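You operate a simulated robot arm through the tools that you are given. There is no shell and no other tool.

You are at the controls of a simulated two-armed robot. One attempt, no reset.

TASK
Pick up the green-cap refill bottle with one hand, pass it to the other hand and put it on the bench before the computer. Set down upright: green-cap refill bottle.

Only the result counts: the job must be done as asked and must still hold three seconds after the hand-in. Knocking over, shifting, dropping, spilling or breaking anything else fails it. A push-on lid holds only when it is set on centred and level and pressed home; a screw cap is set on level and turned clockwise until tight.

THE ROBOT
Two 7-joint arms with three-finger grippers on one trunk, on a base that moves. Base frame: it is fixed to the floor where the robot stands at the start and does not move with it; the origin is under the middle of the robot, x ahead of it, y to its left, z up. Readings come in cm, degrees, newtons and seconds.
The left shoulder is at the start at [4.2, 15.4, 100.7], the right one opposite. With the tool pointing down near the work surface each hand reaches from about 10 to 62 cm from the robot's upright axis, wherever it stands, measured 20 degrees to its own side. Places, roughly: bench before the computer (20x12 cm) [18, 120, 84]; green-cap refill bottle [-325, 200, 100]. Payload 2.69 kg a hand.
Tool frame (each hand has its own): the origin (TCP) lies between the finger pads and is the grasp point; the fingertips stand 2.9 cm ahead of it; z points along the fingers, y is the line along which they close. The gripper opens to 12 cm; its body begins 7.8 cm behind the TCP.
Orientation is that of the tool frame in the base frame, as a unit quaternion [x, y, z, w]. With the fingers straight down and closing along the base's y, the tool's x points along the base's -x, its y along +y and its z along -z.

THE INTERFACE
- The arms move only by the tool drive_tool. It takes "left_increments", "right_increments" or both (then of equal length, played together; a hand with none holds still); each is a list of rows, each a list of 7 numbers: the turn, a rotation vector about the tool's x, y, z in units of 60 degrees (1.0 is 60 degrees), then the shift along the tool's x, y, z in units of 400 mm (1.0 is 400 mm), then the opening, from 0 (shut) to 1 (fully open). In form: [[wx, wy, wz, tx, ty, tz, gripper], ...]. A call has 1 to 20 rows; each row is the pose to reach, as a shift and turn from the pose commanded when the call began, along the tool's axes at that moment. A call with a number of a shift or a turn outside -1 to 1 is refused whole. Rows are played at 5 a second. More than 5 cm and 8.6 degrees between two rows, or a gripper value outside its range, and nothing of the call is played. Where a pose cannot be reached the arm comes as near as it can. A force on the tool above 40 N (or 10 N above the force at the start of the call, whichever is more), or a blocked arm, ends the call early, and 0.2 s more pass. Each finger travels about 13.62 cm/s and halts on what it meets, pressing with about 43 N; the grip force reading is that of the motor and also rises with nothing between the fingers. The clock runs only during rows and for 0.2 s after the last one: add rows that repeat a pose to give the fingers time. It gives the time, the measured TCP pose, the force on the tool (base axes), the opening and the grip force at its end, in the units of the frame above (readings bear some noise), with the torque about the TCP (base axes, N m) and any sound that the robot's microphone picked up, and new pictures: "views" is both (left out), scene, wrist or none (wrist: the cameras of the hands that moved).
- Cameras (640 x 400 px; columns grow to the right, rows downward): "scene" is now at [15.68, 0.57, 119.04]; the picture's right is [0.06, -1.00, 0.00], its down [-0.23, -0.01, -0.97] and it looks along [0.97, 0.06, -0.23] (base axes); focal length 246 px, centre (320, 200). "left" rides on the left gripper at [6.3, 0, -10.4] in its tool frame; the picture's right is [0.00, 1.00, 0.00], its down [-0.83, 0.00, -0.56] and it looks along [-0.56, 0.00, 0.83] (tool axes); focal length 275 px, centre (320, 200). "right" rides on the right gripper at [6.3, 0, -10.4] in its tool frame; the picture's right is [0.00, 1.00, 0.00], its down [-0.83, 0.00, -0.56] and it looks along [-0.56, 0.00, 0.83] (tool axes); focal length 275 px, centre (320, 200). There is no depth. A picture from a camera that has moved, and an enlarged one, comes with that camera's place and axes in the base frame and with its lens.
- raise_lower(by): moves the trunk up (or, below 0, down) by that many cm; the arms and the scene camera ride with it, the base frame stays. It gives what a move gives, with no picture.
- steer(legs): drives the robot by 1 to 6 legs, each [ahead, left, turn to the left] in cm, cm and degrees, along the robot's own axes; the way and the turn of a leg run together, so that a leg with both is an arc; at most 150 cm and 180 degrees a leg. The arms and the cameras ride along, it lands a little off, and it stops where it bumps. It gives what a move gives, and a new picture of the scene camera.
- pan_tilt(pan, tilt): turns the head with the scene camera to pan (to the left, within 80 degrees either way) and tilt (down, from -29 to 69), counted from straight ahead of the robot (the tilt from the chest, where the trunk bows). It gives what a move gives, and a new picture of the scene camera.
- zoom(camera, box): a new picture of the part [left, top, right, bottom] of that camera's present view, enlarged. It takes no simulated time.
- hand_in(): hands the job in; it is judged then, once.

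Nothing tells you exact positions but the pictures and the camera data. Unless the task says otherwise, let go and move clear before handing in.

The tools are called after "Request:" as a command line: name --argument value ..., lists and objects as JSON in quotes. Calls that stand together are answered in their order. drive_tool: Moves the arms, as the interface text tells. Its arguments: {"type":"object","properties":{"left_increments":{"type":"array","items":{"type":"array","items":{"type":"number"}}},"right_increments":{"type":"array","items":{"type":"array","items":{"type":"number"}}},"views":{"type":"string","enum":["both","scene","wrist","none"]}},"required":[]} The other tools are called the same way: raise_lower (by) moves the trunk up or down; steer (legs) drives the base; pan_tilt (pan, tilt) turns the head that bears the scene camera; zoom (camera, box) takes an enlarged picture of a part of a camera's view; hand_in () hands the job in.

At the start:

```text
t: 0.0
left_position: [36.03, 18.76, 107.51]
left_tool_rot: [-0.001, 1.0, 0.0, 0.0]
left_wrist_force: [0.2, 0.6, -0.4]
left_wrist_torque: [0.02, -0.01, -0.01]
left_opening: 11.99
left_grasp_force: 0.1
right_position: [32.1, -12.01, 111.8]
right_tool_rot: [0.0, 1.0, 0.001, 0.001]
right_wrist_force: [0.2, -0.6, -0.4]
right_wrist_torque: [0.01, 0.01, 0.0]
right_opening: 12.0
right_grasp_force: 0.0
trunk travel left (down, up): [-37.5, 6.3]
robot x, y, heading: [0.02, -0.06, -0.1]
head pan, tilt (commanded): [3.3, 13.5]
```

scene: 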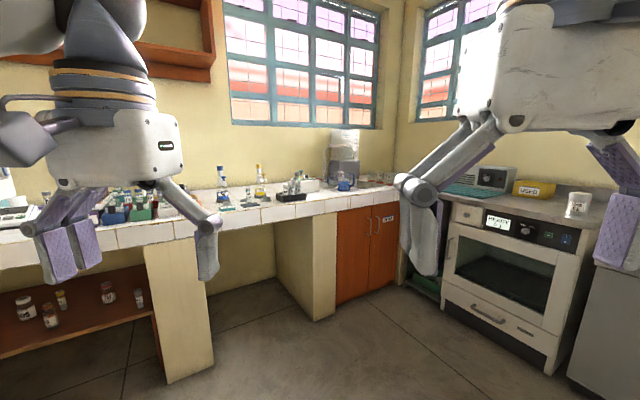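
right: 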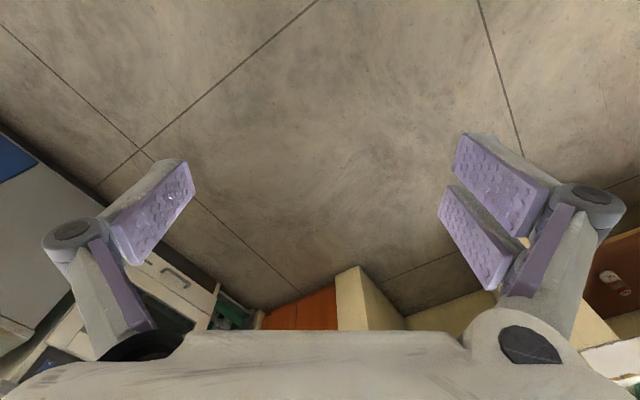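
left: 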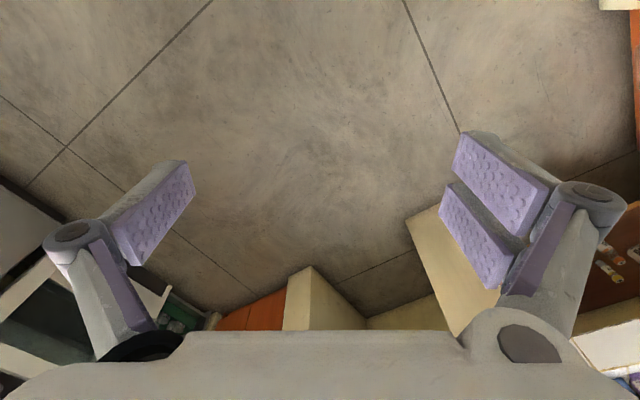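

I see a lab room with a tiled bench ahead-left, an oven on the right, and both grippers in the upper view. The bottle should be far behind-left and the computer bench to the left, so I look around first.

Request:
pan_tilt --pan 80 --tilt 15

```text
t: 1.5
left_position: [36.11, 18.78, 107.66]
left_tool_rot: [0.0, 1.0, 0.0, 0.001]
left_wrist_force: [-0.3, -0.2, -0.4]
left_wrist_torque: [0.02, -0.02, 0.02]
left_opening: 12.01
left_grasp_force: 0.0
right_position: [32.14, -11.93, 111.64]
right_tool_rot: [-0.001, 1.0, 0.001, 0.0]
right_wrist_force: [-0.2, -1.1, 0.2]
right_wrist_torque: [0.0, 0.01, -0.01]
right_opening: 12.0
right_grasp_force: 0.0
trunk travel left (down, up): [-37.5, 6.3]
robot x, y, heading: [0.06, -0.21, 0.2]
head pan, tilt (commanded): [80.0, 15.0]
camera scene: at [7.99, 9.24, 118.8], right [0.98, -0.17, 0.0], down [-0.05, -0.25, -0.97], along [0.17, 0.95, -0.26], focal length 246 px, centre (320, 200)
```

scene: 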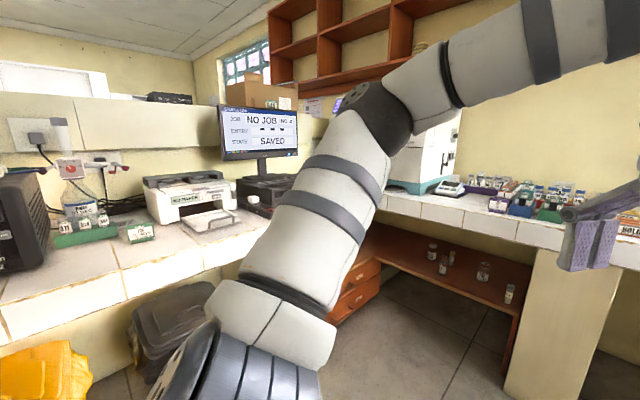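

The computer stands to the left with bench space before it; the left arm hides part of it. I turn the robot in place left to see the bench and the way towards the bottle.

Request:
steer --legs '[[0, 0, 90]]'

Request:
pan_tilt --pan 0 --tilt 25

Request:
pan_tilt --pan 70 --tilt 15

```text
t: 5.7
left_position: [-18.45, 36.08, 107.55]
left_tool_rot: [-0.704, 0.71, -0.001, 0.0]
left_wrist_force: [-0.3, 0.7, -0.3]
left_wrist_torque: [-0.04, -0.02, 0.03]
left_opening: 11.99
left_grasp_force: 0.1
right_position: [12.36, 32.04, 111.96]
right_tool_rot: [-0.704, 0.71, 0.001, 0.001]
right_wrist_force: [0.3, 0.3, -1.6]
right_wrist_torque: [0.02, -0.03, 0.01]
right_opening: 12.0
right_grasp_force: 0.2
trunk travel left (down, up): [-37.5, 6.3]
robot x, y, heading: [0.29, -0.03, 89.3]
head pan, tilt (commanded): [80.0, 15.0]
camera scene: at [-9.15, 8.12, 118.8], right [0.18, 0.98, 0.0], down [0.25, -0.05, -0.97], along [-0.95, 0.18, -0.26], focal length 246 px, centre (320, 200)
```

scene: 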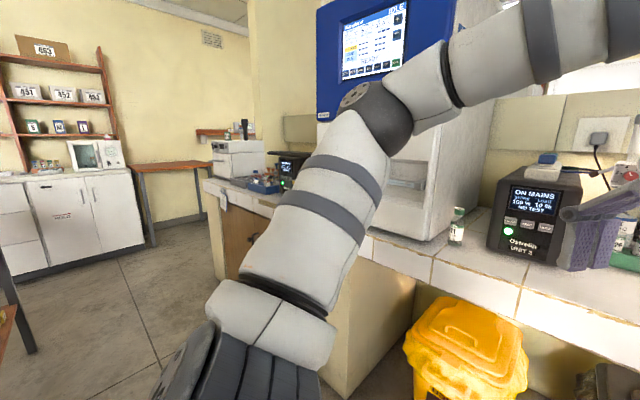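

```text
t: 7.2
left_position: [-18.48, 36.17, 107.51]
left_tool_rot: [-0.704, 0.711, -0.001, 0.0]
left_wrist_force: [0.2, 0.9, 0.1]
left_wrist_torque: [-0.02, 0.02, 0.02]
left_opening: 11.99
left_grasp_force: 0.1
right_position: [12.37, 32.13, 111.76]
right_tool_rot: [-0.704, 0.711, 0.0, 0.0]
right_wrist_force: [0.6, 0.0, -0.4]
right_wrist_torque: [-0.02, 0.0, 0.01]
right_opening: 11.99
right_grasp_force: 0.1
trunk travel left (down, up): [-37.5, 6.3]
robot x, y, heading: [-0.07, 0.15, 89.6]
head pan, tilt (commanded): [0.0, 25.0]
camera scene: at [0.11, 15.63, 117.18], right [1.0, -0.01, 0.0], down [0.0, -0.42, -0.91], along [0.01, 0.91, -0.42], focal length 246 px, centre (320, 200)
```

scene: 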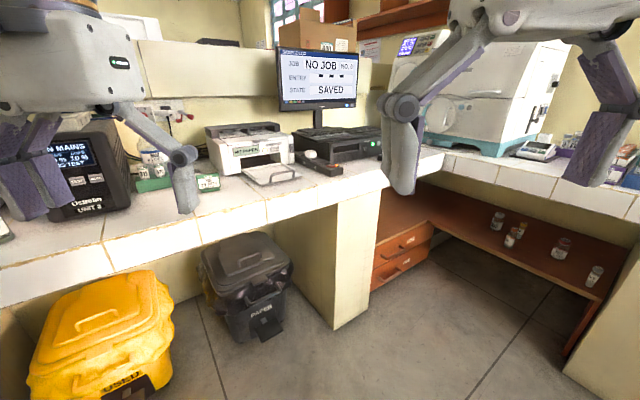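

```text
t: 8.6
left_position: [-18.5, 36.08, 107.61]
left_tool_rot: [-0.704, 0.71, 0.0, 0.0]
left_wrist_force: [0.7, -0.6, -0.6]
left_wrist_torque: [-0.02, 0.01, 0.0]
left_opening: 12.0
left_grasp_force: 0.0
right_position: [12.26, 32.21, 111.87]
right_tool_rot: [-0.704, 0.71, 0.0, -0.001]
right_wrist_force: [-0.1, 0.6, 0.0]
right_wrist_torque: [0.0, 0.0, -0.02]
right_opening: 11.99
right_grasp_force: 0.0
trunk travel left (down, up): [-37.5, 6.3]
robot x, y, heading: [-0.33, -0.21, 89.6]
head pan, tilt (commanded): [70.0, 15.0]
camera scene: at [-8.71, 9.7, 118.8], right [0.35, 0.94, 0.0], down [0.24, -0.09, -0.97], along [-0.9, 0.34, -0.26], focal length 246 px, centre (320, 200)
```

scene: 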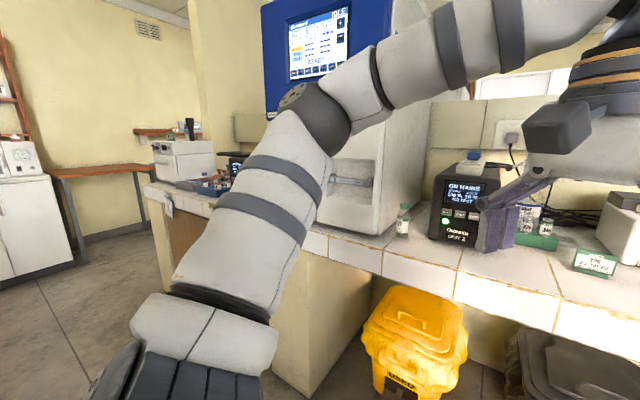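

The computer's bench space lies about (18,120); the bottle must be behind the blue instrument, further along -x. I turn to face -x and look around before driving.

Request:
steer --legs '[[0, 0, 90]]'

Request:
pan_tilt --pan 0 --tilt 20

Request:
pan_tilt --pan 50 --tilt 20

Request:
pan_tilt --pan -40 --tilt 15

```text
t: 12.9
left_position: [-35.93, -19.15, 107.66]
left_tool_rot: [1.0, 0.006, 0.0, 0.0]
left_wrist_force: [0.1, -0.7, 0.9]
left_wrist_torque: [0.01, -0.01, 0.0]
left_opening: 11.99
left_grasp_force: 0.0
right_position: [-32.35, 11.83, 111.78]
right_tool_rot: [1.0, 0.004, -0.001, -0.001]
right_wrist_force: [-0.1, 1.1, -1.1]
right_wrist_torque: [-0.01, -0.02, 0.01]
right_opening: 12.0
right_grasp_force: 0.1
trunk travel left (down, up): [-37.5, 6.3]
robot x, y, heading: [0.24, -0.27, -179.5]
head pan, tilt (commanded): [70.0, 15.0]
camera scene: at [-9.51, -8.83, 118.8], right [-0.94, 0.33, 0.0], down [0.09, 0.24, -0.97], along [-0.32, -0.91, -0.26], focal length 246 px, centre (320, 200)
```

scene: 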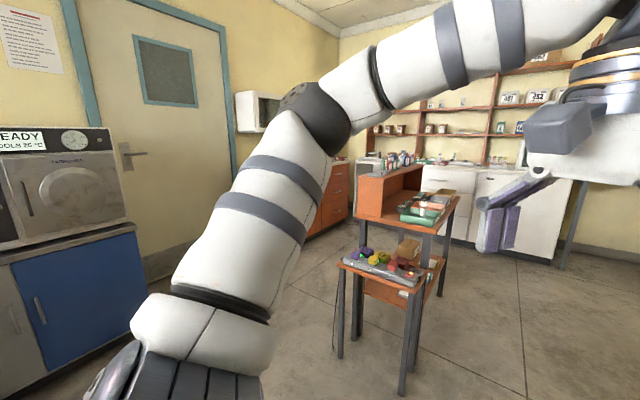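

```text
t: 14.3
left_position: [-35.9, -19.19, 107.55]
left_tool_rot: [1.0, 0.006, 0.001, -0.001]
left_wrist_force: [-0.3, -0.5, 0.1]
left_wrist_torque: [0.01, -0.04, -0.01]
left_opening: 12.02
left_grasp_force: 0.0
right_position: [-32.22, 11.67, 111.77]
right_tool_rot: [1.0, 0.004, 0.0, 0.0]
right_wrist_force: [0.4, -0.1, 0.0]
right_wrist_torque: [0.01, -0.01, 0.0]
right_opening: 12.01
right_grasp_force: 0.0
trunk travel left (down, up): [-37.5, 6.3]
robot x, y, heading: [0.1, -0.16, -179.3]
head pan, tilt (commanded): [0.0, 20.0]
camera scene: at [-15.71, -0.11, 117.99], right [-0.01, 1.0, 0.0], down [0.34, 0.0, -0.94], along [-0.94, -0.01, -0.34], focal length 246 px, centre (320, 200)
```

scene: 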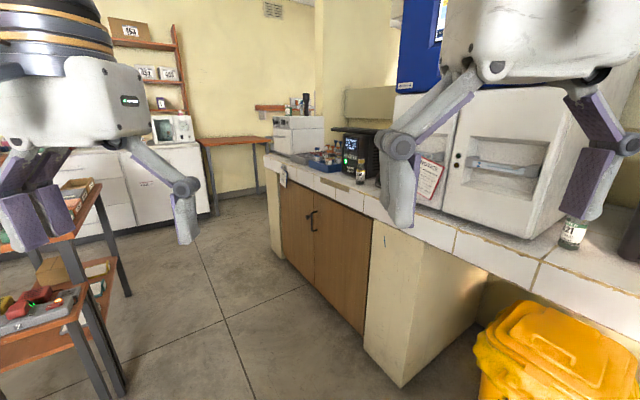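

```text
t: 15.5
left_position: [-35.82, -19.12, 107.65]
left_tool_rot: [1.0, 0.005, -0.001, 0.0]
left_wrist_force: [0.7, -0.5, -0.6]
left_wrist_torque: [0.02, 0.01, -0.01]
left_opening: 11.99
left_grasp_force: 0.2
right_position: [-32.28, 11.73, 111.72]
right_tool_rot: [1.0, 0.004, 0.0, 0.0]
right_wrist_force: [-0.7, 0.2, 0.4]
right_wrist_torque: [0.01, 0.0, 0.02]
right_opening: 11.99
right_grasp_force: 0.2
trunk travel left (down, up): [-37.5, 6.3]
robot x, y, heading: [-0.22, 0.03, -179.5]
head pan, tilt (commanded): [50.0, 20.0]
camera scene: at [-12.33, -7.2, 117.99], right [-0.77, 0.64, 0.0], down [0.22, 0.26, -0.94], along [-0.6, -0.72, -0.34], focal length 246 px, centre (320, 200)
```

scene: 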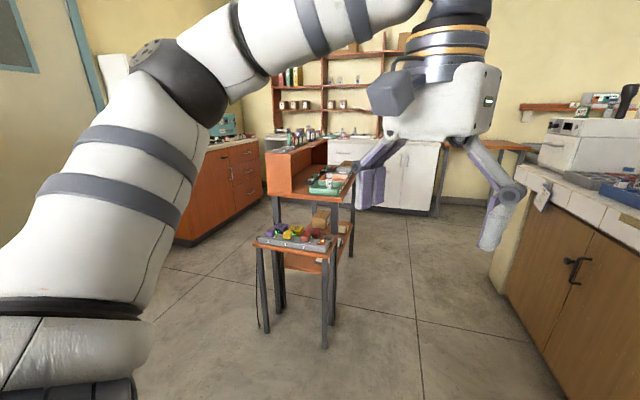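

```text
t: 17.1
left_position: [-35.77, -19.18, 107.52]
left_tool_rot: [1.0, 0.004, 0.0, 0.0]
left_wrist_force: [-0.2, -0.5, 0.5]
left_wrist_torque: [-0.05, 0.01, -0.03]
left_opening: 12.02
left_grasp_force: 0.1
right_position: [-32.3, 11.68, 111.75]
right_tool_rot: [1.0, 0.005, 0.0, 0.0]
right_wrist_force: [-0.4, 0.0, -0.6]
right_wrist_torque: [-0.04, 0.01, 0.01]
right_opening: 12.01
right_grasp_force: 0.1
trunk travel left (down, up): [-37.5, 6.3]
robot x, y, heading: [0.26, -0.36, -179.5]
head pan, tilt (commanded): [-40.0, 15.0]
camera scene: at [-13.62, 5.91, 118.8], right [0.64, 0.77, 0.0], down [0.2, -0.16, -0.97], along [-0.75, 0.61, -0.26], focal length 246 px, centre (320, 200)
```

scene: 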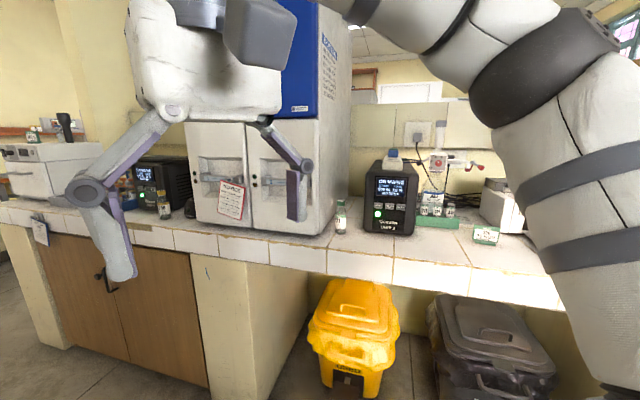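

The benches run at a slant (about 33°) and the bottle lies behind the partition, so I must go down the aisle between the bench and the brown table, past the bench end. I align with the aisle first.

Request:
steer --legs '[[0, 0, 33], [0, -28, 0]]'

Request:
pan_tilt --pan 0 --tilt 20

```text
t: 21.4
left_position: [-35.48, -11.38, 107.57]
left_tool_rot: [0.961, 0.277, 0.0, 0.0]
left_wrist_force: [0.8, -0.4, 0.0]
left_wrist_torque: [-0.02, -0.02, 0.01]
left_opening: 12.0
left_grasp_force: 0.0
right_position: [-48.63, 16.7, 111.78]
right_tool_rot: [0.961, 0.277, 0.001, -0.001]
right_wrist_force: [-0.1, -0.3, -0.7]
right_wrist_torque: [0.0, 0.0, 0.02]
right_opening: 12.01
right_grasp_force: 0.1
trunk travel left (down, up): [-37.5, 6.3]
robot x, y, heading: [-15.1, 24.15, -147.8]
head pan, tilt (commanded): [-40.0, 15.0]
camera scene: at [-29.6, 21.52, 118.8], right [0.14, 0.99, 0.0], down [0.26, -0.04, -0.97], along [-0.96, 0.13, -0.26], focal length 246 px, centre (320, 200)
```

scene: 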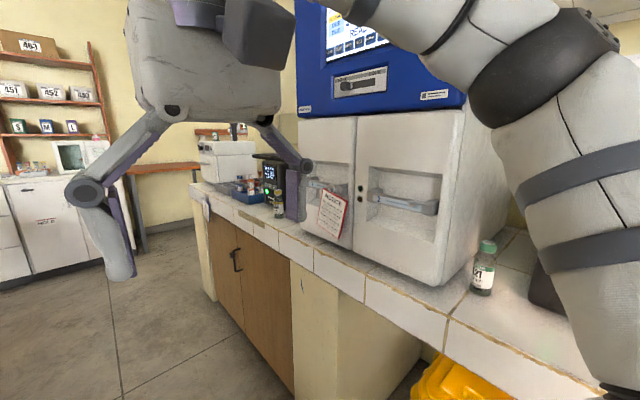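

```text
t: 22.5
left_position: [-35.35, -11.43, 107.61]
left_tool_rot: [0.961, 0.277, 0.0, 0.0]
left_wrist_force: [-0.2, 0.6, -0.3]
left_wrist_torque: [0.04, 0.0, -0.01]
left_opening: 11.98
left_grasp_force: 0.1
right_position: [-48.57, 16.7, 111.69]
right_tool_rot: [0.961, 0.277, -0.001, 0.0]
right_wrist_force: [-0.2, -0.8, -0.2]
right_wrist_torque: [0.02, 0.02, 0.04]
right_opening: 12.01
right_grasp_force: 0.0
trunk travel left (down, up): [-37.5, 6.3]
robot x, y, heading: [-14.86, 23.44, -147.8]
head pan, tilt (commanded): [0.0, 20.0]
camera scene: at [-28.22, 15.28, 117.99], right [-0.53, 0.85, 0.0], down [0.29, 0.18, -0.94], along [-0.8, -0.5, -0.34], focal length 246 px, centre (320, 200)
```

scene: 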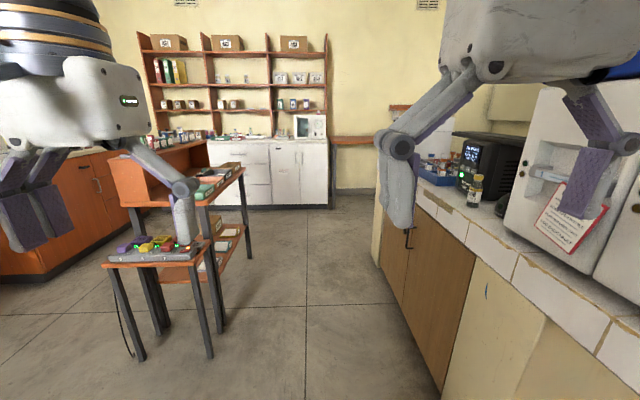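

A green-capped vial stands on the near bench beside the blue instrument, but the named place is far beyond. I zoom in on the passage at the bench's far end and prepare to drive along the aisle.

Request:
zoom --camera "scene" --box '[300, 80, 540, 230]'

Request:
steer --legs '[[0, 0, 3], [120, 0, 0]]'

Request:
pan_tilt --pan -40 --tilt 15

```text
2.67 times, centred on (420, 155) of scene
camera zoom: at [-28.22, 15.28, 117.99], right [-0.53, 0.85, 0.0], down [0.29, 0.18, -0.94], along [-0.8, -0.5, -0.34], focal length 656 px, centre (53, 320)
```

zoom: 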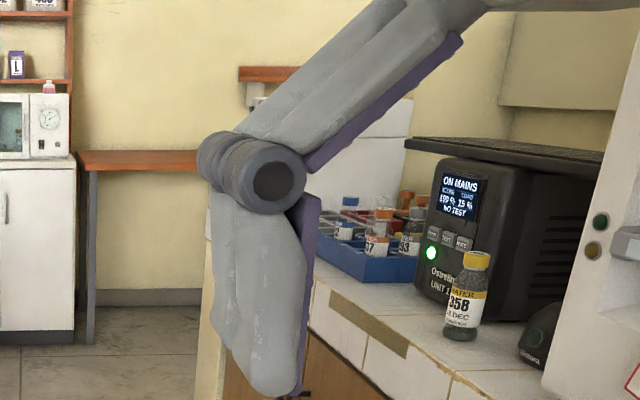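

```text
t: 29.2
left_position: [-134.8, -85.41, 107.62]
left_tool_rot: [0.951, 0.309, 0.0, 0.0]
left_wrist_force: [0.3, 0.6, 0.3]
left_wrist_torque: [-0.02, -0.01, 0.01]
left_opening: 11.99
left_grasp_force: 0.1
right_position: [-149.85, -58.2, 111.69]
right_tool_rot: [0.951, 0.308, 0.0, 0.0]
right_wrist_force: [-0.7, 0.0, -0.6]
right_wrist_torque: [-0.01, -0.03, -0.04]
right_opening: 11.99
right_grasp_force: 0.1
trunk travel left (down, up): [-37.5, 6.3]
robot x, y, heading: [-116.39, -49.02, -143.9]
head pan, tilt (commanded): [0.0, 20.0]
camera scene: at [-129.41, -58.28, 117.98], right [-0.59, 0.81, 0.0], down [0.28, 0.2, -0.94], along [-0.76, -0.55, -0.34], focal length 246 px, centre (320, 200)
```

scene: 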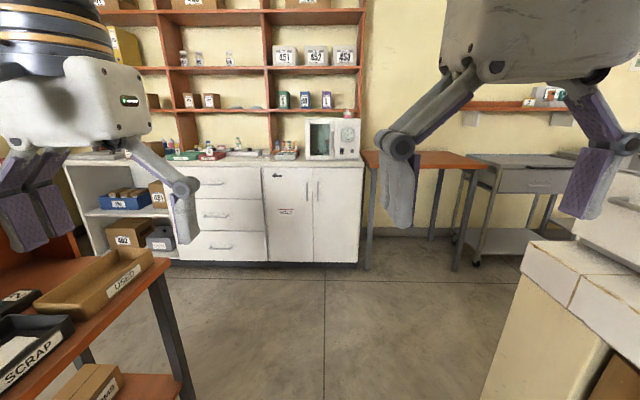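

```text
t: 30.3
left_position: [-134.78, -85.44, 107.61]
left_tool_rot: [0.951, 0.309, 0.0, 0.0]
left_wrist_force: [0.2, 0.2, 0.0]
left_wrist_torque: [-0.05, 0.0, 0.01]
left_opening: 12.03
left_grasp_force: 0.0
right_position: [-149.8, -58.3, 111.76]
right_tool_rot: [0.952, 0.307, 0.0, 0.0]
right_wrist_force: [0.1, 0.0, 0.2]
right_wrist_torque: [-0.04, 0.01, 0.01]
right_opening: 12.01
right_grasp_force: 0.1
trunk travel left (down, up): [-37.5, 6.3]
robot x, y, heading: [-116.26, -49.16, -144.3]
head pan, tilt (commanded): [-40.0, 15.0]
camera scene: at [-131.17, -52.15, 118.8], right [0.07, 1.0, 0.0], down [0.26, -0.02, -0.97], along [-0.96, 0.07, -0.26], focal length 246 px, centre (320, 200)
```

scene: 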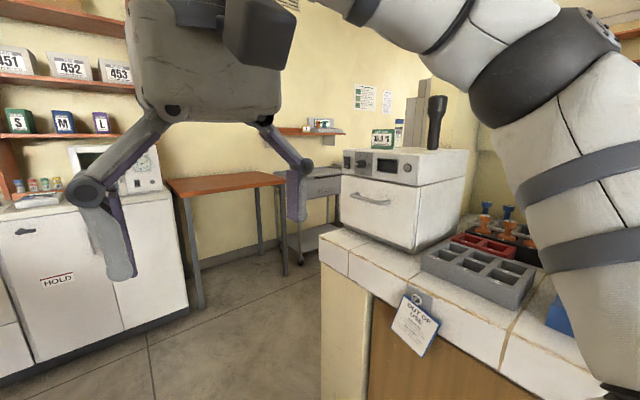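

The aisle is clear; past the bench end there is a gap between the bench and a table by the far wall. I drive on and turn right towards the other side.

Request:
steer --legs '[[120, 0, 0]]'

Request:
pan_tilt --pan -80 --tilt 15

```text
t: 36.5
left_position: [-238.38, -155.09, 107.55]
left_tool_rot: [0.958, 0.288, 0.001, 0.0]
left_wrist_force: [-0.4, -0.5, 0.0]
left_wrist_torque: [-0.02, 0.0, 0.05]
left_opening: 12.0
left_grasp_force: 0.0
right_position: [-252.14, -127.35, 111.82]
right_tool_rot: [0.958, 0.287, 0.0, 0.0]
right_wrist_force: [-0.2, -0.5, -1.0]
right_wrist_torque: [-0.01, 0.0, 0.02]
right_opening: 11.99
right_grasp_force: 0.0
trunk travel left (down, up): [-37.5, 6.3]
robot x, y, heading: [-218.99, -119.45, -146.9]
head pan, tilt (commanded): [-40.0, 15.0]
camera scene: at [-233.3, -122.05, 118.8], right [0.11, 0.99, 0.0], down [0.26, -0.03, -0.97], along [-0.96, 0.11, -0.26], focal length 246 px, centre (320, 200)
```

scene: 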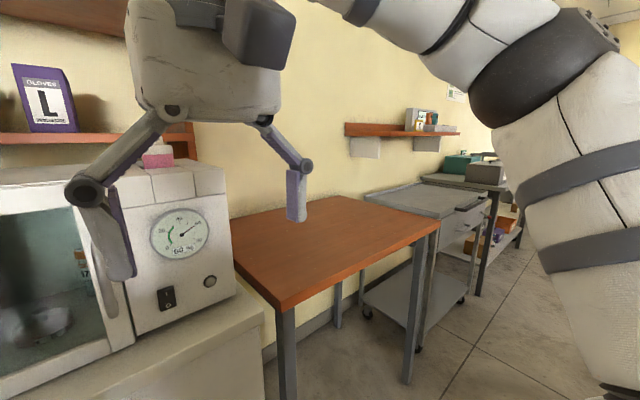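

```text
t: 37.6
left_position: [-238.37, -155.21, 107.66]
left_tool_rot: [0.958, 0.288, -0.001, 0.001]
left_wrist_force: [-0.2, 0.8, -0.2]
left_wrist_torque: [-0.02, -0.05, 0.0]
left_opening: 11.97
left_grasp_force: 0.0
right_position: [-252.21, -127.29, 111.77]
right_tool_rot: [0.958, 0.288, 0.001, 0.0]
right_wrist_force: [-0.1, -0.1, -0.7]
right_wrist_torque: [-0.02, -0.07, -0.03]
right_opening: 12.0
right_grasp_force: 0.1
trunk travel left (down, up): [-37.5, 6.3]
robot x, y, heading: [-218.81, -119.6, -146.4]
head pan, tilt (commanded): [-80.0, 15.0]
camera scene: at [-230.43, -116.33, 118.8], right [0.73, 0.69, 0.0], down [0.18, -0.19, -0.97], along [-0.66, 0.7, -0.26], focal length 246 px, centre (320, 200)
```

scene: 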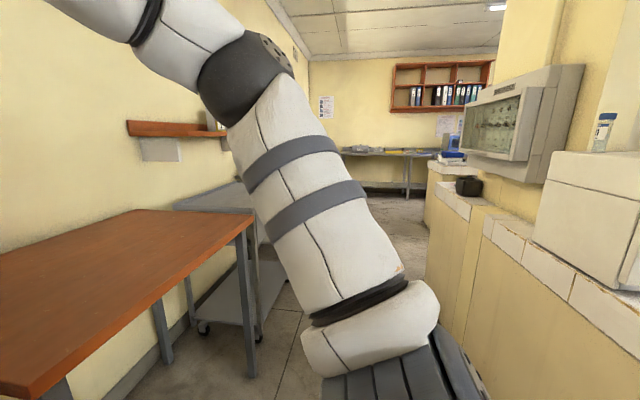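

Beyond the gap there is a passage leading into another part of the lab. I turn right to face it.

Request:
steer --legs '[[0, 0, -88.6]]'

Request:
pan_tilt --pan 0 --tilt 18

Request:
pan_tilt --pan -35 --tilt 15

```text
t: 41.8
left_position: [-254.26, -100.11, 107.59]
left_tool_rot: [0.882, -0.472, -0.001, 0.0]
left_wrist_force: [-0.2, 0.2, -0.9]
left_wrist_torque: [-0.01, 0.01, 0.01]
left_opening: 12.01
left_grasp_force: 0.0
right_position: [-226.42, -86.2, 111.76]
right_tool_rot: [0.882, -0.471, 0.0, -0.001]
right_wrist_force: [0.3, -0.2, -0.6]
right_wrist_torque: [0.0, 0.01, 0.0]
right_opening: 11.98
right_grasp_force: 0.1
trunk travel left (down, up): [-37.5, 6.3]
robot x, y, heading: [-218.71, -120.08, 123.6]
head pan, tilt (commanded): [-80.0, 15.0]
camera scene: at [-215.45, -107.84, 118.8], right [0.69, -0.72, 0.0], down [-0.19, -0.18, -0.97], along [0.7, 0.67, -0.26], focal length 246 px, centre (320, 200)
```

scene: 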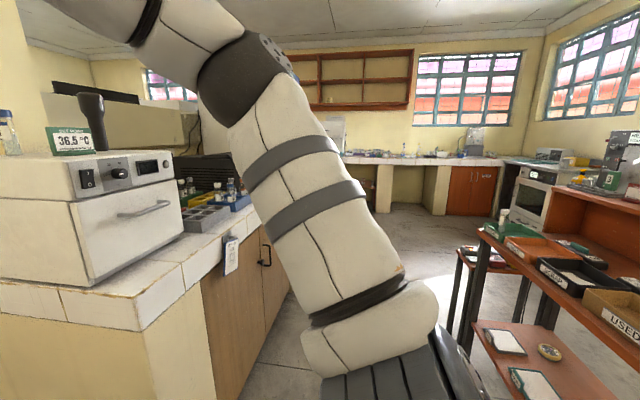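

```text
t: 43.4
left_position: [-254.16, -100.16, 107.7]
left_tool_rot: [0.882, -0.471, 0.0, 0.0]
left_wrist_force: [-0.4, 0.1, 0.3]
left_wrist_torque: [0.0, -0.01, -0.01]
left_opening: 11.99
left_grasp_force: 0.1
right_position: [-226.49, -86.18, 111.67]
right_tool_rot: [0.882, -0.472, 0.0, 0.0]
right_wrist_force: [-0.3, 0.2, 0.1]
right_wrist_torque: [0.0, -0.01, 0.02]
right_opening: 11.97
right_grasp_force: 0.1
trunk travel left (down, up): [-37.5, 6.3]
robot x, y, heading: [-218.8, -119.64, 123.6]
head pan, tilt (commanded): [0.0, 18.0]
camera scene: at [-227.38, -106.51, 118.31], right [0.83, 0.55, 0.0], down [0.17, -0.26, -0.95], along [-0.53, 0.79, -0.31], focal length 246 px, centre (320, 200)
```

scene: 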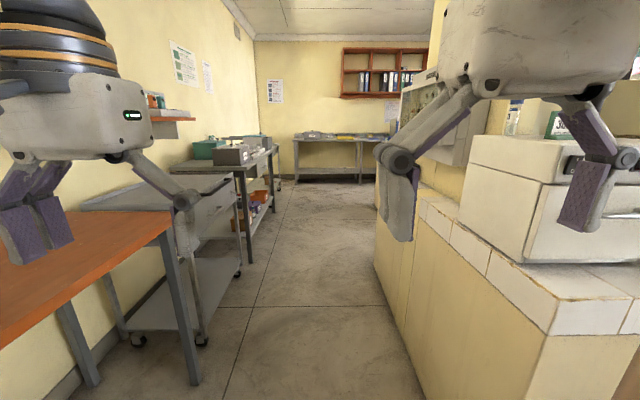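

```text
t: 44.4
left_position: [-254.16, -99.97, 107.71]
left_tool_rot: [0.882, -0.472, 0.0, 0.0]
left_wrist_force: [0.0, -0.1, -0.2]
left_wrist_torque: [0.03, 0.0, -0.01]
left_opening: 12.02
left_grasp_force: 0.0
right_position: [-226.49, -86.31, 111.87]
right_tool_rot: [0.882, -0.471, 0.001, 0.0]
right_wrist_force: [0.2, -0.4, 0.0]
right_wrist_torque: [0.02, 0.03, -0.03]
right_opening: 12.0
right_grasp_force: 0.0
trunk travel left (down, up): [-37.5, 6.3]
robot x, y, heading: [-218.69, -119.57, 123.3]
head pan, tilt (commanded): [-35.0, 15.0]
camera scene: at [-222.0, -104.95, 118.8], right [1.0, -0.02, 0.0], down [-0.01, -0.26, -0.97], along [0.02, 0.97, -0.26], focal length 246 px, centre (320, 200)
```

scene: 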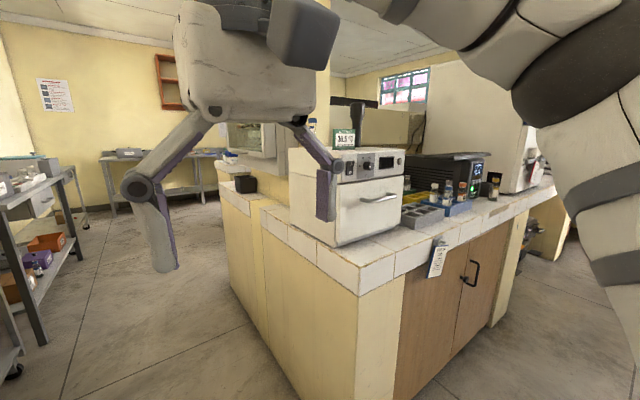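

The passage is about 108 cm wide and I am near its middle. I straighten, shift a little left and drive forward.

Request:
steer --legs '[[0, 6, 1.5], [110, 0, 0]]'

Request:
pan_tilt --pan -35 --tilt 15

Request:
pan_tilt --pan -3 --tilt 18

```text
t: 50.9
left_position: [-325.1, -12.5, 107.6]
left_tool_rot: [0.889, -0.458, 0.0, 0.0]
left_wrist_force: [1.0, 0.6, -0.1]
left_wrist_torque: [0.0, -0.02, 0.02]
left_opening: 12.01
left_grasp_force: 0.0
right_position: [-297.75, 2.26, 111.77]
right_tool_rot: [0.889, -0.458, 0.001, 0.001]
right_wrist_force: [0.5, -0.3, 1.2]
right_wrist_torque: [-0.02, 0.01, -0.04]
right_opening: 12.03
right_grasp_force: 0.0
trunk travel left (down, up): [-37.5, 6.3]
robot x, y, heading: [-288.97, -31.1, 125.5]
head pan, tilt (commanded): [-35.0, 15.0]
camera scene: at [-292.66, -16.28, 118.8], right [1.0, 0.01, 0.0], down [0.0, -0.26, -0.97], along [-0.01, 0.97, -0.26], focal length 246 px, centre (320, 200)
```

scene: 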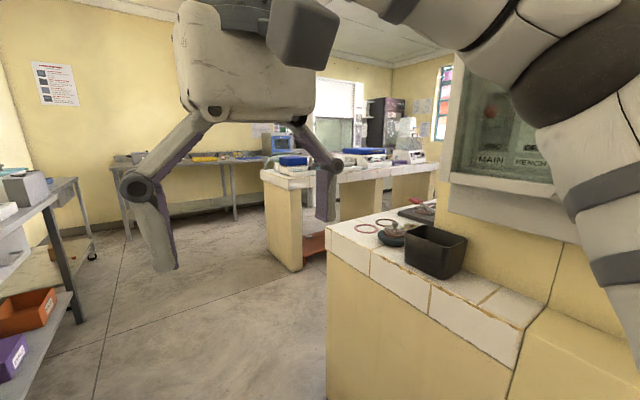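

```text
t: 51.5
left_position: [-325.04, -12.54, 107.58]
left_tool_rot: [0.889, -0.458, 0.0, 0.0]
left_wrist_force: [-0.2, 0.7, 0.7]
left_wrist_torque: [0.01, -0.03, 0.03]
left_opening: 12.01
left_grasp_force: 0.0
right_position: [-297.71, 2.26, 111.76]
right_tool_rot: [0.889, -0.459, 0.0, 0.0]
right_wrist_force: [-1.1, 0.0, -0.3]
right_wrist_torque: [-0.03, 0.01, 0.02]
right_opening: 12.0
right_grasp_force: 0.0
trunk travel left (down, up): [-37.5, 6.3]
robot x, y, heading: [-288.82, -31.14, 125.4]
head pan, tilt (commanded): [-35.0, 15.0]
camera scene: at [-292.65, -16.3, 118.8], right [1.0, 0.01, 0.0], down [0.0, -0.26, -0.97], along [-0.01, 0.97, -0.26], focal length 246 px, centre (320, 200)
```

scene: 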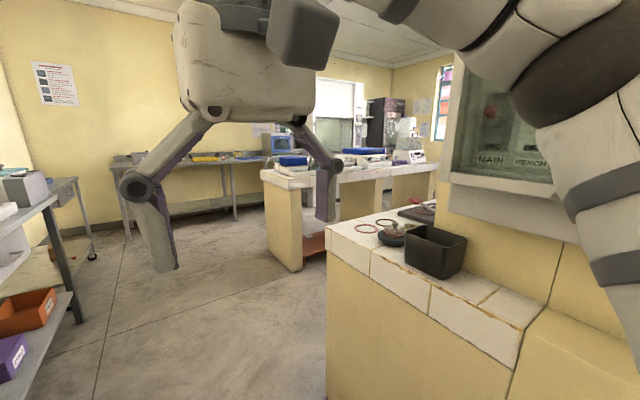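

```text
t: 52.4
left_position: [-325.09, -12.57, 107.49]
left_tool_rot: [0.889, -0.457, 0.0, 0.0]
left_wrist_force: [0.8, 0.7, 0.4]
left_wrist_torque: [0.01, -0.02, -0.01]
left_opening: 12.0
left_grasp_force: 0.0
right_position: [-297.83, 2.32, 111.78]
right_tool_rot: [0.889, -0.457, 0.0, 0.0]
right_wrist_force: [-0.2, 0.8, -0.7]
right_wrist_torque: [0.02, 0.0, 0.05]
right_opening: 12.01
right_grasp_force: 0.0
trunk travel left (down, up): [-37.5, 6.3]
robot x, y, heading: [-288.8, -30.68, 125.4]
head pan, tilt (commanded): [-3.0, 18.0]
camera scene: at [-297.57, -17.77, 118.31], right [0.84, 0.54, 0.0], down [0.17, -0.26, -0.95], along [-0.51, 0.8, -0.31], focal length 246 px, centre (320, 200)
```

scene: 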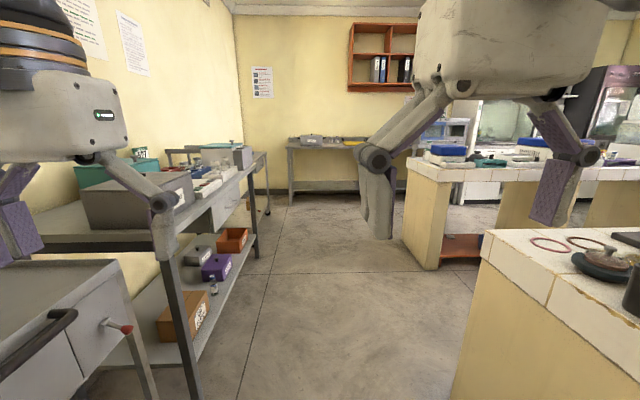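

Two island benches are now in view; the named place projects onto the second bench's near end, where blue objects stand. I zoom in there.

Request:
zoom --camera "scene" --box '[400, 100, 560, 200]'

Request:
pan_tilt --pan -24 --tilt 15

```text
4.00 times, centred on (480, 150) of scene
camera zoom: at [-297.57, -17.77, 118.31], right [0.84, 0.54, 0.0], down [0.17, -0.26, -0.95], along [-0.51, 0.8, -0.31], focal length 984 px, centre (-320, 400)
```

zoom: 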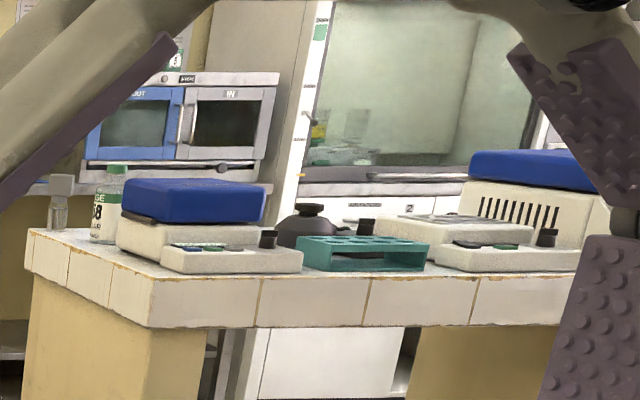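

```text
t: 53.3
left_position: [-325.09, -12.47, 107.65]
left_tool_rot: [0.889, -0.457, 0.001, 0.0]
left_wrist_force: [0.0, -1.6, -1.1]
left_wrist_torque: [0.01, 0.02, -0.04]
left_opening: 12.0
left_grasp_force: 0.0
right_position: [-297.71, 2.38, 111.75]
right_tool_rot: [0.889, -0.458, 0.0, 0.0]
right_wrist_force: [0.2, 0.2, 0.0]
right_wrist_torque: [0.01, 0.01, -0.01]
right_opening: 12.02
right_grasp_force: 0.0
trunk travel left (down, up): [-37.5, 6.3]
robot x, y, heading: [-288.98, -30.97, 125.6]
head pan, tilt (commanded): [-24.0, 15.0]
camera scene: at [-294.44, -16.49, 118.8], right [0.98, 0.2, 0.0], down [0.05, -0.25, -0.97], along [-0.19, 0.95, -0.26], focal length 246 px, centre (320, 200)
```

scene: 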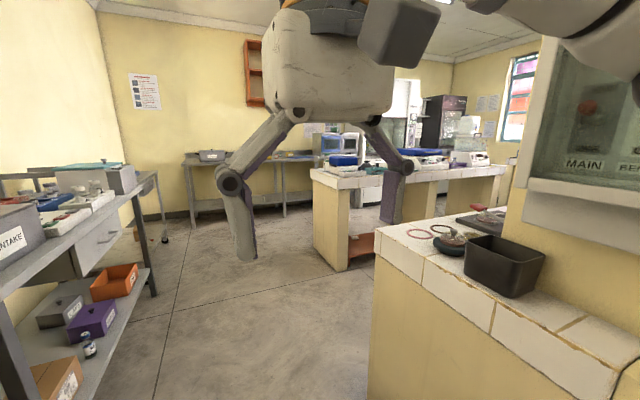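

I can see the green-cap bottle on the end of the second island bench, behind a blue-lidded device. I drive further along the passage and look again, raising the trunk a bit for clearance.

Request:
raise_lower --by 6

Request:
steer --legs '[[140, 0, 0]]'

Request:
pan_tilt --pan -70 --tilt 20

```text
t: 54.3
left_position: [-325.32, -12.42, 113.5]
left_tool_rot: [0.89, -0.457, 0.001, 0.0]
left_wrist_force: [0.7, 0.4, -0.9]
left_wrist_torque: [-0.01, -0.02, -0.01]
left_opening: 12.0
left_grasp_force: 0.1
right_position: [-297.91, 2.37, 117.77]
right_tool_rot: [0.889, -0.457, 0.001, 0.001]
right_wrist_force: [0.1, 0.7, -0.5]
right_wrist_torque: [-0.05, -0.03, -0.02]
right_opening: 12.0
right_grasp_force: 0.0
trunk travel left (down, up): [-43.5, 0.3]
robot x, y, heading: [-288.87, -30.73, 125.4]
head pan, tilt (commanded): [-24.0, 15.0]
```

```text
t: 61.3
left_position: [-406.63, 101.66, 113.53]
left_tool_rot: [0.89, -0.456, 0.001, 0.0]
left_wrist_force: [-0.3, 0.7, -0.2]
left_wrist_torque: [-0.02, -0.02, -0.02]
left_opening: 12.0
left_grasp_force: 0.0
right_position: [-379.33, 116.38, 117.88]
right_tool_rot: [0.889, -0.457, 0.0, 0.0]
right_wrist_force: [-0.1, -0.5, -0.1]
right_wrist_torque: [-0.01, -0.01, 0.0]
right_opening: 12.01
right_grasp_force: 0.0
trunk travel left (down, up): [-43.5, 0.3]
robot x, y, heading: [-370.51, 83.44, 125.3]
head pan, tilt (commanded): [-24.0, 15.0]
camera scene: at [-372.63, 92.93, 125.65], right [0.98, 0.2, 0.0], down [0.05, -0.25, -0.97], along [-0.19, 0.95, -0.26], focal length 246 px, centre (320, 200)
```

scene: 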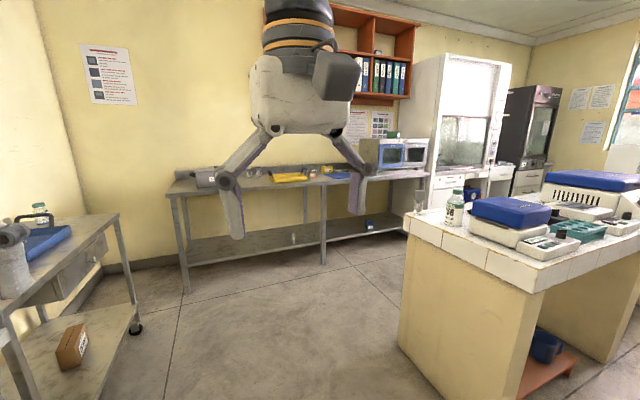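

```text
t: 62.4
left_position: [-406.69, 101.7, 113.61]
left_tool_rot: [0.889, -0.457, 0.0, 0.0]
left_wrist_force: [0.1, 1.0, 0.3]
left_wrist_torque: [-0.01, 0.0, 0.02]
left_opening: 11.99
left_grasp_force: 0.0
right_position: [-379.27, 116.49, 117.83]
right_tool_rot: [0.89, -0.457, 0.0, 0.0]
right_wrist_force: [-0.6, -0.7, 1.2]
right_wrist_torque: [-0.01, -0.02, 0.0]
right_opening: 12.01
right_grasp_force: 0.0
trunk travel left (down, up): [-43.5, 0.3]
robot x, y, heading: [-370.39, 83.27, 125.5]
head pan, tilt (commanded): [-70.0, 20.0]
camera scene: at [-365.5, 91.46, 124.83], right [0.83, -0.56, 0.0], down [-0.19, -0.28, -0.94], along [0.53, 0.78, -0.34], focal length 246 px, centre (320, 200)
```

scene: 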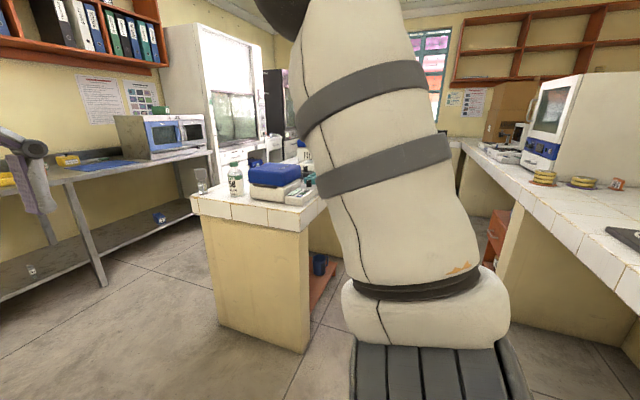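

The bottle stands near the left end of the second bench, close to a small beaker and the blue-lidded device. I zoom in for a detailed look.

Request:
zoom --camera "scene" --box '[180, 120, 340, 220]'

```text
4.00 times, centred on (260, 170) of scene
camera zoom: at [-365.5, 91.46, 124.83], right [0.83, -0.56, 0.0], down [-0.19, -0.28, -0.94], along [0.53, 0.78, -0.34], focal length 984 px, centre (560, 320)
```

zoom: 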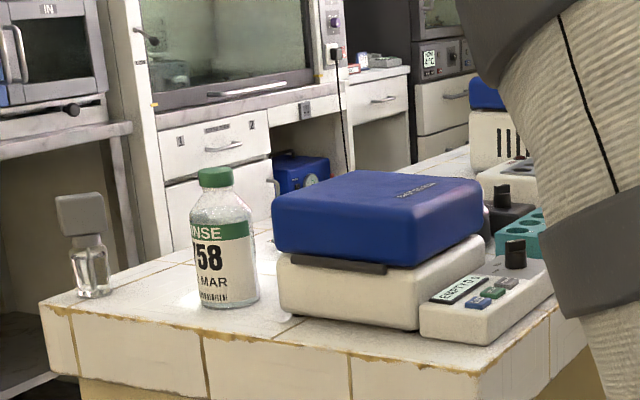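

The bottle (green cap, green band, "358") is about 16 cm tall, near the end edge of the bench, with the blue-lidded device to its right and a small beaker to its left. I drive on until I'm level with it and turn to face it.

Request:
steer --legs '[[98, 0, 0], [0, 0, -90]]'

Request:
pan_tilt --pan -10 --tilt 25

```text
t: 71.5
left_position: [-411.68, 200.75, 113.53]
left_tool_rot: [-0.312, 0.95, 0.0, 0.0]
left_wrist_force: [0.2, -0.2, 0.2]
left_wrist_torque: [0.02, -0.01, -0.03]
left_opening: 12.01
left_grasp_force: 0.1
right_position: [-396.42, 173.54, 117.84]
right_tool_rot: [-0.311, 0.95, 0.0, 0.0]
right_wrist_force: [0.2, 0.4, 0.2]
right_wrist_torque: [0.02, 0.0, 0.02]
right_opening: 12.0
right_grasp_force: 0.1
trunk travel left (down, up): [-43.5, 0.3]
robot x, y, heading: [-429.53, 164.31, 36.1]
head pan, tilt (commanded): [-70.0, 20.0]
camera scene: at [-421.41, 159.52, 124.83], right [-0.55, -0.83, 0.0], down [-0.28, 0.19, -0.94], along [0.78, -0.52, -0.34], focal length 246 px, centre (320, 200)
```

scene: 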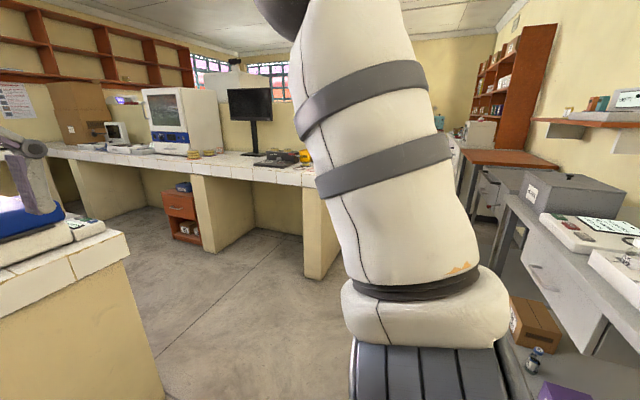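

```text
t: 72.8
left_position: [-411.72, 200.78, 113.54]
left_tool_rot: [-0.311, 0.95, -0.001, 0.0]
left_wrist_force: [0.1, 0.2, 0.1]
left_wrist_torque: [-0.02, -0.03, 0.0]
left_opening: 12.0
left_grasp_force: 0.1
right_position: [-396.52, 173.69, 117.81]
right_tool_rot: [-0.312, 0.95, 0.0, 0.001]
right_wrist_force: [0.1, -0.5, -0.4]
right_wrist_torque: [-0.03, -0.04, -0.01]
right_opening: 12.0
right_grasp_force: 0.1
trunk travel left (down, up): [-43.5, 0.3]
robot x, y, heading: [-429.48, 164.24, 36.1]
head pan, tilt (commanded): [-10.0, 25.0]
camera scene: at [-420.9, 168.76, 124.03], right [0.44, -0.9, 0.0], down [-0.38, -0.19, -0.91], along [0.81, 0.4, -0.42], focal length 246 px, centre (320, 200)
```

scene: 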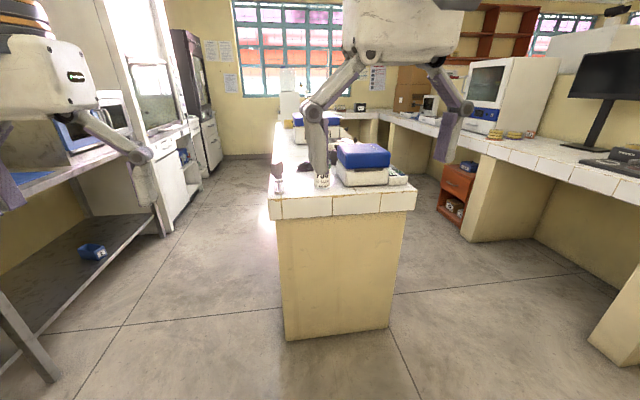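

I'm now level with the bench end; the bottle is hidden behind the right fingers in this view. I zoom in to get its base position.

Request:
zoom --camera "scene" --box '[250, 110, 426, 220]'

Request:
pan_tilt --pan 5 --tilt 25

```text
3.64 times, centred on (338, 165) of scene
camera zoom: at [-420.9, 168.76, 124.03], right [0.44, -0.9, 0.0], down [-0.38, -0.19, -0.91], along [0.81, 0.4, -0.42], focal length 894 px, centre (254, 327)
```

zoom: 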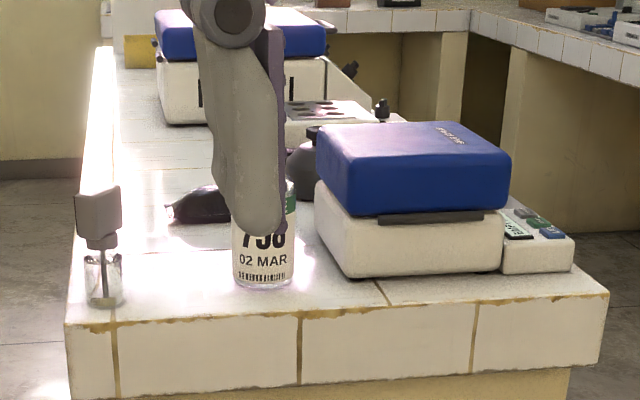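

```text
t: 73.5
left_position: [-411.73, 200.75, 113.6]
left_tool_rot: [-0.312, 0.95, -0.001, 0.0]
left_wrist_force: [0.4, 0.7, -0.2]
left_wrist_torque: [0.02, 0.02, 0.0]
left_opening: 11.99
left_grasp_force: 0.0
right_position: [-396.53, 173.7, 117.75]
right_tool_rot: [-0.311, 0.95, 0.001, -0.001]
right_wrist_force: [-0.1, -0.8, 0.2]
right_wrist_torque: [-0.03, 0.0, 0.01]
right_opening: 12.01
right_grasp_force: 0.1
trunk travel left (down, up): [-43.5, 0.3]
robot x, y, heading: [-429.73, 164.37, 36.5]
head pan, tilt (commanded): [5.0, 25.0]
camera scene: at [-422.24, 170.76, 124.02], right [0.66, -0.75, 0.0], down [-0.32, -0.28, -0.91], along [0.68, 0.6, -0.42], focal length 246 px, centre (320, 200)
```

scene: 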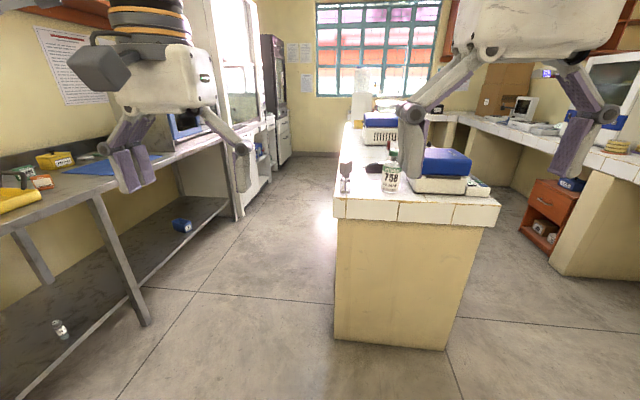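

The bottle's base is at about (-331, 212), with roughly 5–6 cm to the device on its right. I first turn the right tool by 90° so that it will close along the forward direction, leaving the sides free for the handover.

Request:
drive_tool --right_increments '[[0, 0, 0.125, 0, 0, 0, 1], [0, 0, 0.25, 0, 0, 0, 1], [0, 0, 0.375, 0, 0, 0, 1], [0, 0, 0.5, 0, 0, 0, 1], [0, 0, 0.625, 0, 0, 0, 1], [0, 0, 0.75, 0, 0, 0, 1], [0, 0, 0.875, 0, 0, 0, 1], [0, 0, 1.0, 0, 0, 0, 1], [0, 0, 1.0, 0, 0, 0, 1]]' --views "none"

Request:
drive_tool --right_increments '[[0, 0, 0.125, 0, 0, 0, 1], [0, 0, 0.25, 0, 0, 0, 1], [0, 0, 0.375, 0, 0, 0, 1], [0, 0, 0.5, 0, 0, 0, 1], [0, 0, 0.5, 0, 0, 0, 1]]' --views "both"

```text
t: 75.5
left_position: [-411.76, 200.69, 113.69]
left_tool_rot: [-0.311, 0.95, 0.0, 0.0]
left_wrist_force: [-0.2, 0.3, -0.6]
left_wrist_torque: [-0.02, 0.01, 0.0]
left_opening: 12.0
left_grasp_force: 0.1
right_position: [-396.65, 173.63, 117.78]
right_tool_rot: [0.206, 0.979, 0.0, 0.001]
right_wrist_force: [-0.2, 0.6, 0.3]
right_wrist_torque: [0.01, -0.01, -0.02]
right_opening: 12.01
right_grasp_force: 0.1
trunk travel left (down, up): [-43.5, 0.3]
robot x, y, heading: [-429.47, 164.32, 36.6]
head pan, tilt (commanded): [5.0, 25.0]
```

```text
t: 76.7
left_position: [-411.67, 200.9, 113.6]
left_tool_rot: [-0.311, 0.95, 0.0, 0.0]
left_wrist_force: [-0.6, 0.3, -0.3]
left_wrist_torque: [-0.04, -0.02, 0.01]
left_opening: 11.98
left_grasp_force: 0.1
right_position: [-396.51, 173.79, 117.84]
right_tool_rot: [0.453, 0.892, 0.0, 0.0]
right_wrist_force: [0.4, -1.1, -0.5]
right_wrist_torque: [0.07, 0.05, 0.0]
right_opening: 12.01
right_grasp_force: 0.0
trunk travel left (down, up): [-43.5, 0.3]
robot x, y, heading: [-429.43, 164.44, 36.2]
head pan, tilt (commanded): [5.0, 25.0]
camera scene: at [-422.24, 170.77, 124.02], right [0.66, -0.75, 0.0], down [-0.32, -0.28, -0.91], along [0.68, 0.6, -0.42], focal length 246 px, centre (320, 200)
camera right: at [-400.3, 178.73, 128.14], right [0.8, 0.59, 0.0], down [0.49, -0.67, 0.56], along [0.33, -0.45, -0.83], focal length 275 px, centre (320, 200)
```

scene: 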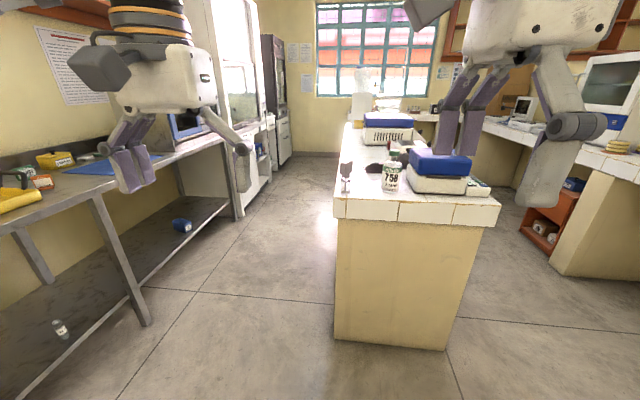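
right: 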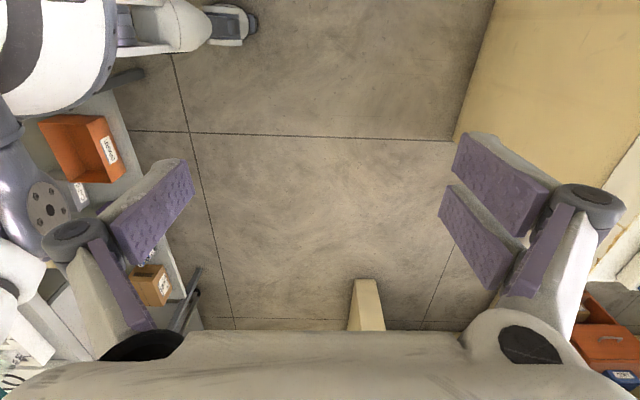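

The tool turned fine and now closes along the forward direction. I drive forward so that the bottle comes within right-hand reach.

Request:
steer --legs '[[58, 0, 0]]'

Request:
pan_tilt --pan -20 --tilt 40

```text
t: 80.0
left_position: [-364.21, 233.95, 113.66]
left_tool_rot: [-0.302, 0.953, 0.0, 0.0]
left_wrist_force: [0.7, -0.1, 0.3]
left_wrist_torque: [0.0, 0.01, -0.01]
left_opening: 12.0
left_grasp_force: 0.1
right_position: [-349.57, 206.66, 117.75]
right_tool_rot: [0.461, 0.887, 0.0, 0.0]
right_wrist_force: [-0.6, -0.4, 0.0]
right_wrist_torque: [0.0, 0.03, -0.01]
right_opening: 12.01
right_grasp_force: 0.0
trunk travel left (down, up): [-43.5, 0.3]
robot x, y, heading: [-383.13, 198.05, 34.8]
head pan, tilt (commanded): [5.0, 25.0]
camera scene: at [-375.45, 204.16, 124.02], right [0.64, -0.76, 0.0], down [-0.32, -0.27, -0.91], along [0.69, 0.58, -0.42], focal length 246 px, centre (320, 200)
```

scene: 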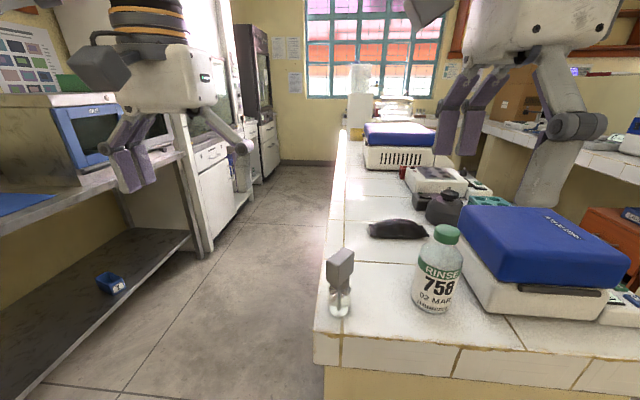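

```text
t: 80.9
left_position: [-364.21, 234.03, 113.59]
left_tool_rot: [-0.301, 0.954, 0.0, -0.001]
left_wrist_force: [-0.2, -0.1, 0.0]
left_wrist_torque: [-0.01, -0.02, -0.06]
left_opening: 11.98
left_grasp_force: 0.0
right_position: [-349.63, 206.66, 117.81]
right_tool_rot: [0.461, 0.887, 0.0, -0.001]
right_wrist_force: [0.0, -0.4, -0.2]
right_wrist_torque: [0.03, 0.0, -0.01]
right_opening: 11.99
right_grasp_force: 0.1
trunk travel left (down, up): [-43.5, 0.3]
robot x, y, heading: [-382.82, 198.01, 35.1]
head pan, tilt (commanded): [-20.0, 40.0]
camera scene: at [-374.31, 200.43, 121.7], right [0.26, -0.97, 0.0], down [-0.62, -0.17, -0.77], along [0.74, 0.2, -0.64], focal length 246 px, centre (320, 200)
```

scene: 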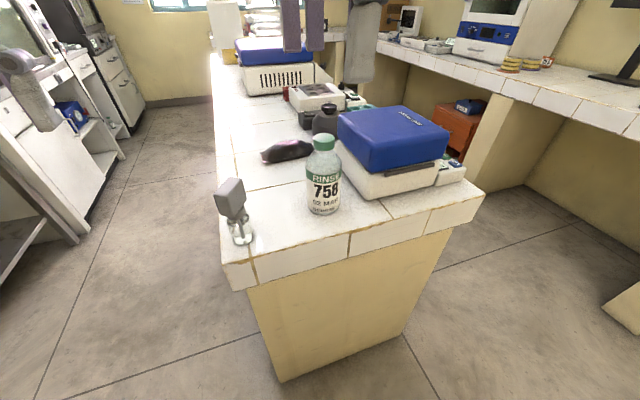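

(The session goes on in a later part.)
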